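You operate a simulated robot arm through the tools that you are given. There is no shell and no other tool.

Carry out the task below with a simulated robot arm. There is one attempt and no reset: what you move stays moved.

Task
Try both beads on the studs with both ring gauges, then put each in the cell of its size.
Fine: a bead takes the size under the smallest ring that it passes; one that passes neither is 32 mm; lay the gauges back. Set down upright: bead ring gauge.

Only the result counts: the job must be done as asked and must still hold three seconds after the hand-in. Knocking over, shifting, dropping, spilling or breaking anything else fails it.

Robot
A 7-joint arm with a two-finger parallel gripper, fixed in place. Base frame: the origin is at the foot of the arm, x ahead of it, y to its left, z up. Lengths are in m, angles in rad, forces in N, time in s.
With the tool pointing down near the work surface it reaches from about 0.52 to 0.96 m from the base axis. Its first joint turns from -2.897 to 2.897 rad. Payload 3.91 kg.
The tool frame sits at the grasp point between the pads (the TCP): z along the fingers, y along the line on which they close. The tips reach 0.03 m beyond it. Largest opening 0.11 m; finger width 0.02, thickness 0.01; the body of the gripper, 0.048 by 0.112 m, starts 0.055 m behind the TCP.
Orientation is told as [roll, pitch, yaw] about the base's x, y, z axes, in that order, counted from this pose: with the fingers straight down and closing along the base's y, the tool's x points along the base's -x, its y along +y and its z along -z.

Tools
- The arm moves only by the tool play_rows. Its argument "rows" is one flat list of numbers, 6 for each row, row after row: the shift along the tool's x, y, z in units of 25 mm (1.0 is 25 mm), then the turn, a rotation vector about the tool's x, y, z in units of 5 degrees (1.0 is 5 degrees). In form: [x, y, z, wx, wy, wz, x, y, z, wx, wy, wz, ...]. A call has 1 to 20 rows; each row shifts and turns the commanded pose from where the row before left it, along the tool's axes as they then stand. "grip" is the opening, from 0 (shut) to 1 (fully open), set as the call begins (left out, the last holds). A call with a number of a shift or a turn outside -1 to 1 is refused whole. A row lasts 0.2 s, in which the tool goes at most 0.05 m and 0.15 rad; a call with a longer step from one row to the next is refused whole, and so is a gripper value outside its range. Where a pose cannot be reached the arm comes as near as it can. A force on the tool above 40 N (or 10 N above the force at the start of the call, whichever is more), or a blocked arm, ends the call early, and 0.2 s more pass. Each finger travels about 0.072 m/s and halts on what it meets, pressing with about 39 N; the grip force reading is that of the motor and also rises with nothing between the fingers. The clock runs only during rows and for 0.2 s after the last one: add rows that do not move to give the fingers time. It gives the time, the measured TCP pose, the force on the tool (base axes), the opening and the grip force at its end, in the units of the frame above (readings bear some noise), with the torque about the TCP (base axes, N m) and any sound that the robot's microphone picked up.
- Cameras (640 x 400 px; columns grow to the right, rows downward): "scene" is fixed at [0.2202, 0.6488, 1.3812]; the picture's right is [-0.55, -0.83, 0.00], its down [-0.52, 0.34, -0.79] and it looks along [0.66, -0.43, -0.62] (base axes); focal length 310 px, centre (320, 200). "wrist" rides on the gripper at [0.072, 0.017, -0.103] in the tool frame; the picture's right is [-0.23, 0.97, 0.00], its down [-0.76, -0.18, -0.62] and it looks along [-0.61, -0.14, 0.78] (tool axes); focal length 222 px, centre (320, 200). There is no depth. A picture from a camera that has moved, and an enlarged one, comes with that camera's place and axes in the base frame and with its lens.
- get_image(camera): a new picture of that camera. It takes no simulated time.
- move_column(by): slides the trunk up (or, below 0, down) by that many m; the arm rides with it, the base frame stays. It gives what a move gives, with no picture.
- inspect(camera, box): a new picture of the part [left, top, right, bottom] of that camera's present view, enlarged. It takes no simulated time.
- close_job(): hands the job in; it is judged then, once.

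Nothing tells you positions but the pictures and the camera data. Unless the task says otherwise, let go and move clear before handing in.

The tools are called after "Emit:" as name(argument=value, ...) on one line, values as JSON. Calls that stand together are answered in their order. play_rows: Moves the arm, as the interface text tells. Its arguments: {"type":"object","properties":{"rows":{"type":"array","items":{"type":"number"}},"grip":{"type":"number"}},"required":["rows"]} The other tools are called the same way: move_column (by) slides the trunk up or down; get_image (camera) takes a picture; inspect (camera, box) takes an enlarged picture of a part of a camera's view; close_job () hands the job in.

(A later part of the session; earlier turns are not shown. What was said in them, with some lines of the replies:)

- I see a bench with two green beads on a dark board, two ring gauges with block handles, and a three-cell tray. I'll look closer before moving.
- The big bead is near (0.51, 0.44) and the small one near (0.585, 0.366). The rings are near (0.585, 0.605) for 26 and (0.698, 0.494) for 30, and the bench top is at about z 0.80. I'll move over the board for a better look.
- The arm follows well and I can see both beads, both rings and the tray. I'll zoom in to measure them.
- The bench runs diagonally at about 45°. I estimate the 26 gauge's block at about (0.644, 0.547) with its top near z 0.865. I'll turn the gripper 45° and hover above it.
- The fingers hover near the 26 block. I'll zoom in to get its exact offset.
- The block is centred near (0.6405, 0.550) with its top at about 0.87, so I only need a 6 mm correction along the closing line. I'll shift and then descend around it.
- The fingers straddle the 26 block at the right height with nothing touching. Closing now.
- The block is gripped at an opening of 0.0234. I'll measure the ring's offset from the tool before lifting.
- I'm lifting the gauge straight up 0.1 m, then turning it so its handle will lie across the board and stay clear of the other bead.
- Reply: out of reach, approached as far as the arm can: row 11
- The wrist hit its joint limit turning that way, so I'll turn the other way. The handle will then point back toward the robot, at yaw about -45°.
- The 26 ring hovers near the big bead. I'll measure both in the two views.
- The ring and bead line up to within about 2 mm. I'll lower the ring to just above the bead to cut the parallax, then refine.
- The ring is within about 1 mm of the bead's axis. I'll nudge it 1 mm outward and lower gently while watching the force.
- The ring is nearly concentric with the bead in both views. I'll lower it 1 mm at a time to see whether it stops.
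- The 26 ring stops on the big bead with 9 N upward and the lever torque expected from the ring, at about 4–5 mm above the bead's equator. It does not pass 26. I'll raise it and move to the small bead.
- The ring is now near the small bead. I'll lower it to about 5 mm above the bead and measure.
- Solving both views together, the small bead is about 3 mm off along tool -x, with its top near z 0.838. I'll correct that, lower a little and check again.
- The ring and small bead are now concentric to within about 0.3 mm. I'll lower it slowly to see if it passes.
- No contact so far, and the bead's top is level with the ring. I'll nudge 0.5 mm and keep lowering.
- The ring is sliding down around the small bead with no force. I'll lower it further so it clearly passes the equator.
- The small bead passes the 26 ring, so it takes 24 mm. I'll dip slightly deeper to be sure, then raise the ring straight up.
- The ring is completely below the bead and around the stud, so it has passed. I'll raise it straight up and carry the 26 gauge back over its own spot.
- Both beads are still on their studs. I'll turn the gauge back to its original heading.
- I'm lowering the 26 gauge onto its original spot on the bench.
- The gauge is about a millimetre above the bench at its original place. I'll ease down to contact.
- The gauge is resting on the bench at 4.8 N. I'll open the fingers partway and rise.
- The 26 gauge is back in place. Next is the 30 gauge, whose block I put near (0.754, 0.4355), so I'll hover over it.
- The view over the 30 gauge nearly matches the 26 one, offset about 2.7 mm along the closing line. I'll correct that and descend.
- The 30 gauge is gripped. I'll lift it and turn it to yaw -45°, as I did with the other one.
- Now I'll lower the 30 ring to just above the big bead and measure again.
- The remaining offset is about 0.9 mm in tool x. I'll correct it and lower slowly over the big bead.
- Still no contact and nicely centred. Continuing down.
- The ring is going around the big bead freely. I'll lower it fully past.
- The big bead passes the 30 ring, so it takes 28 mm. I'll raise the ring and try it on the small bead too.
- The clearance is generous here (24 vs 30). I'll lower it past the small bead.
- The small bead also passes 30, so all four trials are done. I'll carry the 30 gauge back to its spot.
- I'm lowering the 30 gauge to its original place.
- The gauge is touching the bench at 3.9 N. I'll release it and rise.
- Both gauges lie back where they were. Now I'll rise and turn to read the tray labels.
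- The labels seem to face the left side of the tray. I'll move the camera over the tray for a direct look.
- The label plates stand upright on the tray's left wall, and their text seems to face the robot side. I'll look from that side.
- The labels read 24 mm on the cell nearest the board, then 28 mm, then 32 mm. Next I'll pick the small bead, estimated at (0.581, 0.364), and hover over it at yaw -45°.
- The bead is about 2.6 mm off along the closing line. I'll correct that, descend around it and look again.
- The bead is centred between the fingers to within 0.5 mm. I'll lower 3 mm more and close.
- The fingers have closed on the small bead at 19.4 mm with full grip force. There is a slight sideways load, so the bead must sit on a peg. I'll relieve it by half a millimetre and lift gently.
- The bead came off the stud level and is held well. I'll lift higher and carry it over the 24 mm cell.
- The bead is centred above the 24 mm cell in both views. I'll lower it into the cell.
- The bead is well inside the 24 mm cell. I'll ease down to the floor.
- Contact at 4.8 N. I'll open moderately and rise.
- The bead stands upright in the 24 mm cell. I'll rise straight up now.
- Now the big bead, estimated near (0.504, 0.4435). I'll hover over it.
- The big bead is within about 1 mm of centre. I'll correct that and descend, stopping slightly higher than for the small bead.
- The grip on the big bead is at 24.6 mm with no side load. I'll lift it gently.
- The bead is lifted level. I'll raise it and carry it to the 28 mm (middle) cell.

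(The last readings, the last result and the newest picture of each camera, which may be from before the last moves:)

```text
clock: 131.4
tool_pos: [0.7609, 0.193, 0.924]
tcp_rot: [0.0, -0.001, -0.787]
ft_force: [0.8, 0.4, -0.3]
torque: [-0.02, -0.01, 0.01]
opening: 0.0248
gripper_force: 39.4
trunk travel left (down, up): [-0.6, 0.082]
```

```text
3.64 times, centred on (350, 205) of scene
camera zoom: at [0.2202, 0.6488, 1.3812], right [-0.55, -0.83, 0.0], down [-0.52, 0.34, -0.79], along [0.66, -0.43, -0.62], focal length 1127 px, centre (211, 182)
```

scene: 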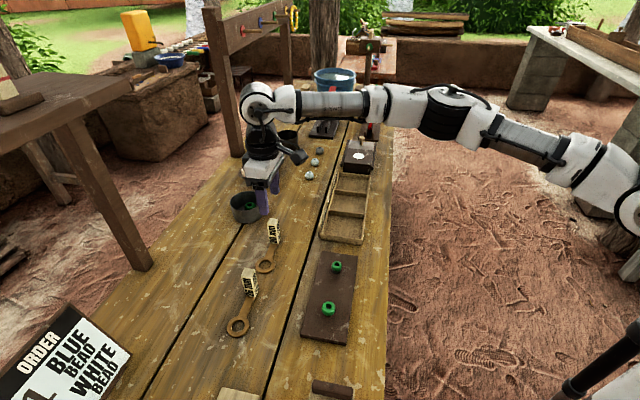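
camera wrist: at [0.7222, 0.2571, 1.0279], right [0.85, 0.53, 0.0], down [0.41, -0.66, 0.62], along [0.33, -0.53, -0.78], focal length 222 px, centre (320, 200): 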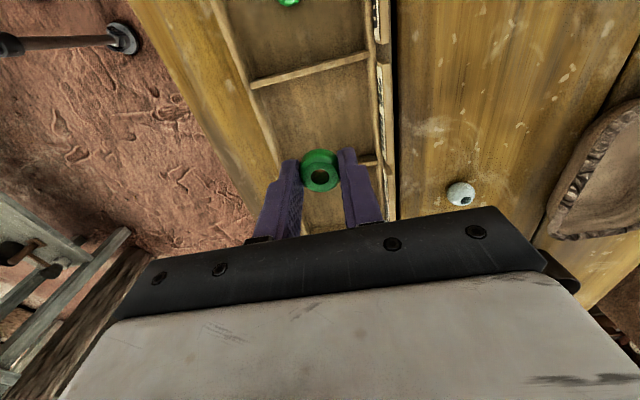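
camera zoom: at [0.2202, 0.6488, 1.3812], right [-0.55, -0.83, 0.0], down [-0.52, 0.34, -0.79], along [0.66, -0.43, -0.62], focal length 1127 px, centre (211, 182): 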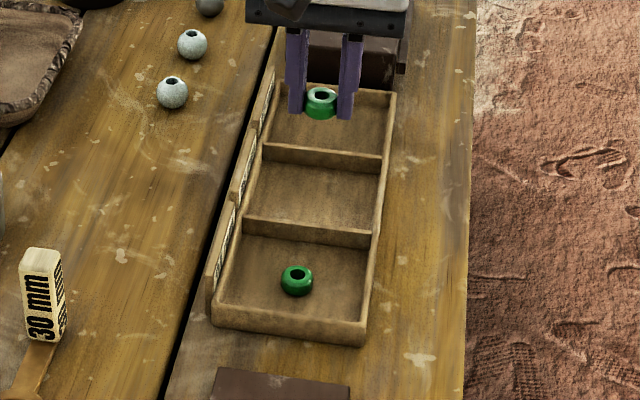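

The big bead is centred over the 28 mm cell. I'll lower it.

Emit:
play_rows(rows=[0, 0, 0.6, 0, 0, 0, 0, 0, 0.8, 0, 0, 0, 0, 0, 0.8, 0, 0, 0, 0, 0, 0.6, 0, 0, 0, 0, 0, 0.3, 0, 0, 0, 0, 0, 0, 0, 0, 0])

Emit:
inspect(camera="scene", box=[310, 170, 380, 230])

Emit:
get_image(camera="wrist")

```text
clock: 132.8
tool_pos: [0.7596, 0.1946, 0.8473]
tcp_rot: [0.0, 0.0, -0.785]
ft_force: [0.0, -0.3, 0.3]
torque: [0.01, 0.01, -0.01]
opening: 0.0246
gripper_force: 39.4
trunk travel left (down, up): [-0.6, 0.082]
```

```text
6.67 times, centred on (345, 200) of scene
camera zoom: at [0.2202, 0.6488, 1.3812], right [-0.55, -0.83, 0.0], down [-0.52, 0.34, -0.79], along [0.66, -0.43, -0.62], focal length 2067 px, centre (153, 200)
```

zoom: 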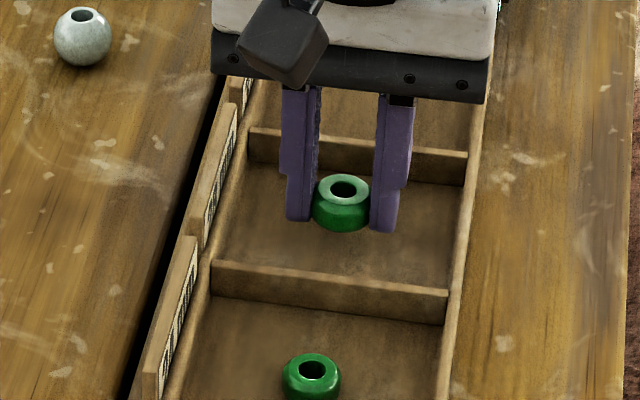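

```text
taken
camera wrist: at [0.7222, 0.2581, 0.9514], right [0.85, 0.53, 0.0], down [0.41, -0.66, 0.62], along [0.33, -0.53, -0.78], focal length 222 px, centre (320, 200)
```

wrist: 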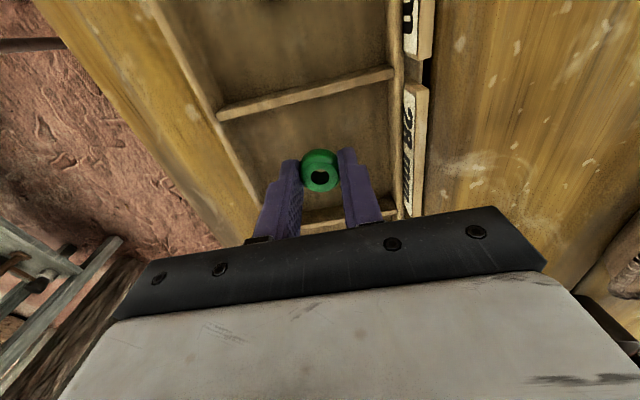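

The label beside this cell reads 28 mm and the bead is well inside the cell. I'll ease down.

Emit:
play_rows(rows=[0, 0, 0.08, 0, 0, 0, 0, 0, 0.08, 0, 0, 0, 0, 0, 0.04, 0, 0, 0, 0, 0, 0, 0, 0, 0])

Emit:
play_rows(rows=[0, 0, 0.03, 0, 0, 0, 0, 0, 0.03, 0, 0, 0, 0, 0, 0, 0, 0, 0])

Emit:
inspect(camera="scene", box=[310, 170, 380, 230])

```text
clock: 133.8
tool_pos: [0.7613, 0.1943, 0.843]
tcp_rot: [0.001, 0.0, -0.785]
ft_force: [0.6, -0.3, -0.2]
torque: [-0.03, 0.0, -0.02]
opening: 0.0249
gripper_force: 39.0
trunk travel left (down, up): [-0.6, 0.082]
```

```text
clock: 134.6
tool_pos: [0.7616, 0.1932, 0.8418]
tcp_rot: [-0.001, 0.001, -0.786]
ft_force: [0.2, 0.0, 0.3]
torque: [0.02, 0.0, 0.03]
opening: 0.0247
gripper_force: 39.2
trunk travel left (down, up): [-0.6, 0.082]
```

```text
6.67 times, centred on (345, 200) of scene
camera zoom: at [0.2202, 0.6488, 1.3812], right [-0.55, -0.83, 0.0], down [-0.52, 0.34, -0.79], along [0.66, -0.43, -0.62], focal length 2067 px, centre (153, 200)
```

zoom: 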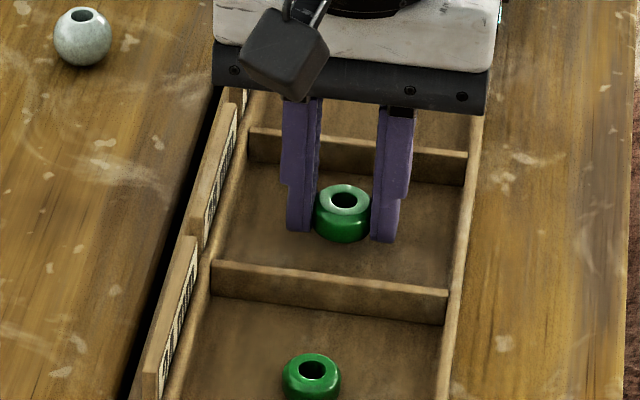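

Emit:
play_rows(rows=[0, 0, 0.03, 0, 0, 0, 0, 0, 0.03, 0, 0, 0, 0, 0, 0, 0, 0, 0])

```text
clock: 135.4
tool_pos: [0.761, 0.1942, 0.8395]
tcp_rot: [0.0, -0.001, -0.785]
ft_force: [-0.3, 0.0, 0.3]
torque: [-0.01, -0.01, 0.03]
opening: 0.0249
gripper_force: 38.5
trunk travel left (down, up): [-0.6, 0.082]
```

Emit:
play_rows(rows=[0, 0, 0.03, 0, 0, 0, 0, 0, 0.02, 0, 0, 0, 0, 0, 0, 0, 0, 0])

```text
clock: 136.2
tool_pos: [0.7624, 0.1935, 0.8374]
tcp_rot: [0.002, -0.001, -0.786]
ft_force: [-0.3, 0.1, -0.3]
torque: [-0.01, -0.01, 0.0]
opening: 0.0246
gripper_force: 38.6
trunk travel left (down, up): [-0.6, 0.082]
```

Emit:
play_rows(rows=[0, 0, 0.02, 0, 0, 0, 0, 0, 0.02, 0, 0, 0, 0, 0, 0, 0, 0, 0])

Emit:
inspect(camera="scene", box=[320, 180, 370, 220])

```text
clock: 137.0
tool_pos: [0.7621, 0.1935, 0.8361]
tcp_rot: [0.0, -0.001, -0.785]
ft_force: [0.2, 0.8, 0.5]
torque: [-0.05, -0.01, -0.01]
opening: 0.025
gripper_force: 38.8
trunk travel left (down, up): [-0.6, 0.082]
```

```text
10.00 times, centred on (345, 200) of scene
camera zoom: at [0.2202, 0.6488, 1.3812], right [-0.55, -0.83, 0.0], down [-0.52, 0.34, -0.79], along [0.66, -0.43, -0.62], focal length 3100 px, centre (70, 200)
```

zoom: 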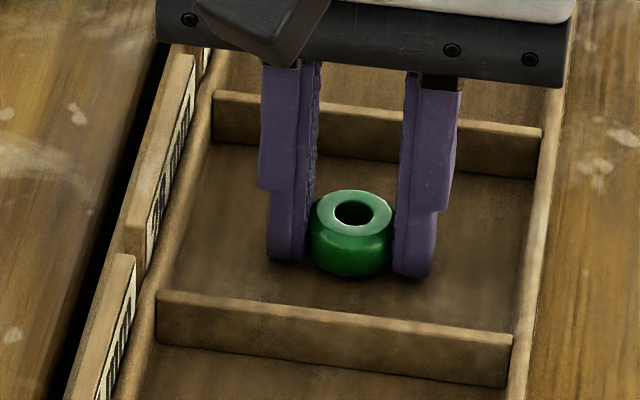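

Emit:
play_rows(rows=[0, 0, 0.02, 0, 0, 0, 0, 0, 0.02, 0, 0, 0, 0, 0, 0, 0, 0, 0])

```text
clock: 137.8
tool_pos: [0.7618, 0.1936, 0.8353]
tcp_rot: [0.002, -0.001, -0.786]
ft_force: [0.4, -0.3, -0.1]
torque: [-0.03, -0.02, -0.01]
opening: 0.0248
gripper_force: 38.6
trunk travel left (down, up): [-0.6, 0.082]
```

Emit:
play_rows(rows=[0, 0, 0.02, 0, 0, 0, 0, 0, 0.01, 0, 0, 0, 0, 0, 0, 0, 0, 0])

Emit:
inspect(camera="scene", box=[320, 180, 370, 220])

```text
clock: 138.6
tool_pos: [0.7611, 0.1931, 0.8357]
tcp_rot: [-0.001, -0.001, -0.785]
ft_force: [-0.5, 0.0, -0.8]
torque: [0.02, 0.0, 0.0]
opening: 0.0248
gripper_force: 39.1
trunk travel left (down, up): [-0.6, 0.082]
```

```text
10.00 times, centred on (345, 200) of scene
camera zoom: at [0.2202, 0.6488, 1.3812], right [-0.55, -0.83, 0.0], down [-0.52, 0.34, -0.79], along [0.66, -0.43, -0.62], focal length 3100 px, centre (70, 200)
```

zoom: 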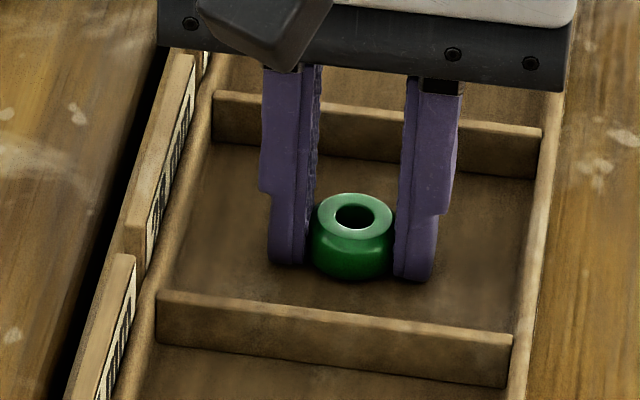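

Emit:
play_rows(rows=[0, 0, 0.02, 0, 0, 0, 0, 0, 0.01, 0, 0, 0, 0, 0, 0, 0, 0, 0])

```text
clock: 139.4
tool_pos: [0.7617, 0.1932, 0.8343]
tcp_rot: [0.0, -0.001, -0.786]
ft_force: [-0.8, -0.7, 3.7]
torque: [-0.09, 0.1, 0.01]
opening: 0.0248
gripper_force: 38.8
trunk travel left (down, up): [-0.6, 0.082]
```

Contact at 3.7 N. I'll ease off slightly so the tips don't drag, then open.

Emit:
play_rows(rows=[0, 0, -0.012, 0, 0, 0, 0, 0, 0, 0, 0, 0])

Emit:
play_rows(rows=[0, 0, 0, 0, 0, 0, 0, 0, 0, 0, 0, 0, 0, 0, 0, 0, 0, 0], grip=0.46)

Emit:
inspect(camera="scene", box=[320, 180, 370, 220])

Emit:
inspect(camera="wrist", box=[240, 120, 400, 220])

```text
clock: 140.0
tool_pos: [0.7618, 0.1941, 0.8355]
tcp_rot: [-0.001, 0.003, -0.786]
ft_force: [-0.2, -0.1, 0.5]
torque: [-0.03, -0.01, -0.05]
opening: 0.025
gripper_force: 39.0
trunk travel left (down, up): [-0.6, 0.082]
```

```text
clock: 140.8
tool_pos: [0.7613, 0.1939, 0.8344]
tcp_rot: [0.0, -0.001, -0.785]
ft_force: [0.1, 0.1, 0.5]
torque: [-0.02, 0.01, 0.0]
opening: 0.0507
gripper_force: 0.0
trunk travel left (down, up): [-0.6, 0.082]
```

```text
10.00 times, centred on (345, 200) of scene
camera zoom: at [0.2202, 0.6488, 1.3812], right [-0.55, -0.83, 0.0], down [-0.52, 0.34, -0.79], along [0.66, -0.43, -0.62], focal length 3100 px, centre (70, 200)
```

zoom: 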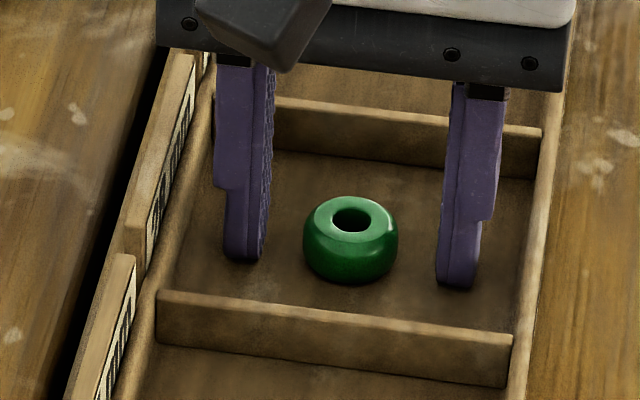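

```text
4.00 times, centred on (320, 170) of wrist
camera zoom: at [0.7226, 0.2576, 0.9392], right [0.85, 0.53, 0.0], down [0.41, -0.66, 0.62], along [0.33, -0.53, -0.78], focal length 888 px, centre (320, 320)
```

zoom: 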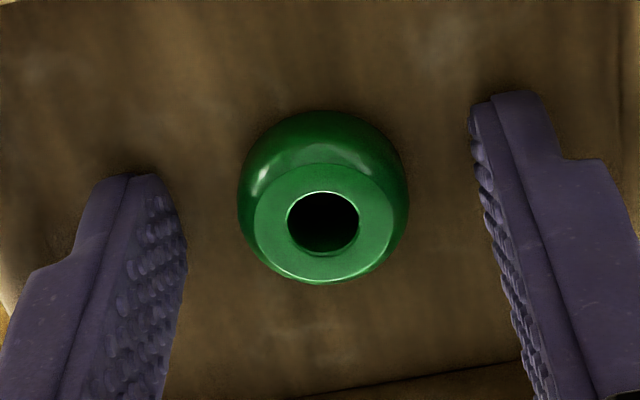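

The big bead is upright in the 28 mm cell. I'll rise clear and check everything.

Emit:
play_rows(rows=[0, 0, -0.1, 0, 0, 0, 0, 0, -0.3, 0, 0, 0, 0, 0, -0.7, 0, 0, 0, 0, 0, -1, 0, 0, 0, 0, 0, -1, 0, 0, 0, 0, 0, -1, 0, 0, 0, 0, 0, -1, 0, 0, 0, 0.8, -0.8, -0.6, 0, 0, 0, 0.8, -0.8, -0.6, 0, 0, 0, 0.8, -0.8, -0.6, 0, 0, 0, 0.8, -0.8, -0.6, 0, 0, 0, 0, 0, 0, 0, 0, 0])

Emit:
get_image(camera="scene")

Emit:
inspect(camera="scene", box=[210, 150, 400, 350])

Emit:
inspect(camera="scene", box=[310, 165, 380, 250])

Emit:
get_image(camera="wrist")

```text
clock: 143.4
tool_pos: [0.651, 0.1929, 1.0237]
tcp_rot: [0.0, -0.001, -0.787]
ft_force: [0.2, -0.4, -1.2]
torque: [0.02, 0.0, -0.01]
opening: 0.0509
gripper_force: 0.0
trunk travel left (down, up): [-0.6, 0.082]
```

```text
taken
```

scene: 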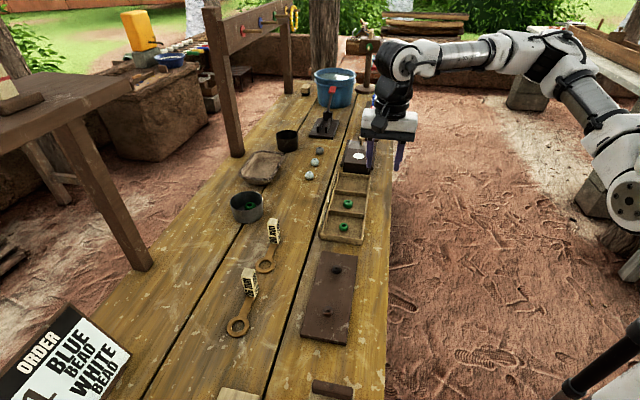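

```text
2.00 times, centred on (305, 250) of scene
camera zoom: at [0.2202, 0.6488, 1.3812], right [-0.55, -0.83, 0.0], down [-0.52, 0.34, -0.79], along [0.66, -0.43, -0.62], focal length 620 px, centre (350, 100)
```

zoom: 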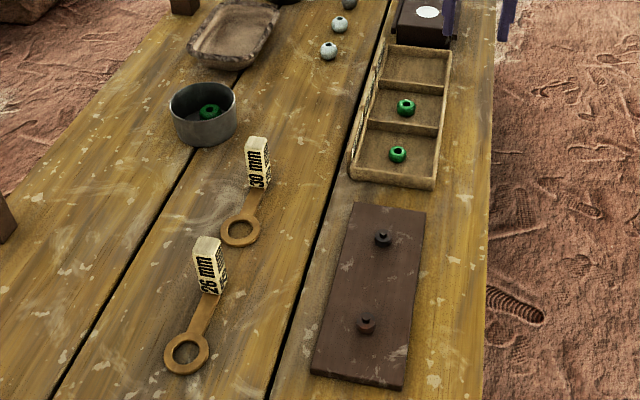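

```text
4.71 times, centred on (345, 208) of scene
camera zoom: at [0.2202, 0.6488, 1.3812], right [-0.55, -0.83, 0.0], down [-0.52, 0.34, -0.79], along [0.66, -0.43, -0.62], focal length 1459 px, centre (202, 165)
```

zoom: 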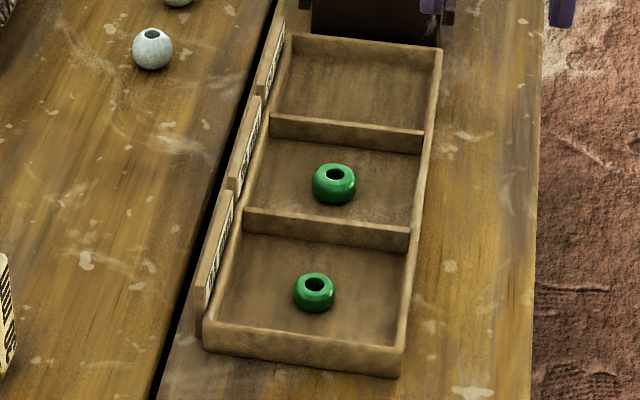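

```text
taken
camera wrist: at [0.6113, 0.2565, 1.1278], right [0.85, 0.53, 0.0], down [0.41, -0.66, 0.62], along [0.33, -0.53, -0.78], focal length 222 px, centre (320, 200)
```

wrist: 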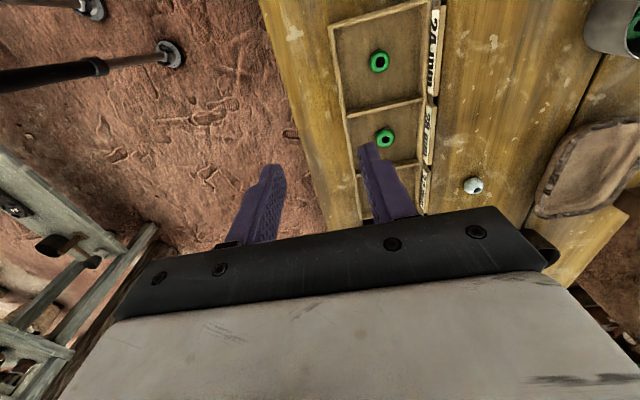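

All four trials are done: the small bead passes 26 (24 mm), and the big bead stops at 26 but passes 30 (28 mm). Both beads stand upright in their cells, both gauges are back in place, and the arm is clear, so I'm handing in.

Emit:
close_job()

```text
The job is handed in.
```

I tried both beads on their studs with both ring gauges and put each bead in the cell of its size. The job is handed in, and no result has come back yet.

| Bead | 26 mm ring | 30 mm ring | Size | Cell |
|---|---|---|---|---|
| Small | passes freely | passes freely | 24 mm | nearest the stud board |
| Big | stops, about 9 N upward | passes freely | 28 mm | middle |

- **Beads:** both stand upright in their cells.
- **Gauges:** both lie upright where I found them, to within about a millimetre or two.
- **Rest of the bench:** I saw nothing else moved in the last pictures. The fingertips pressed lightly on the tray floor when I released the small bead, but the tray did not visibly shift.

The arm was raised clear of the bench before I handed in.
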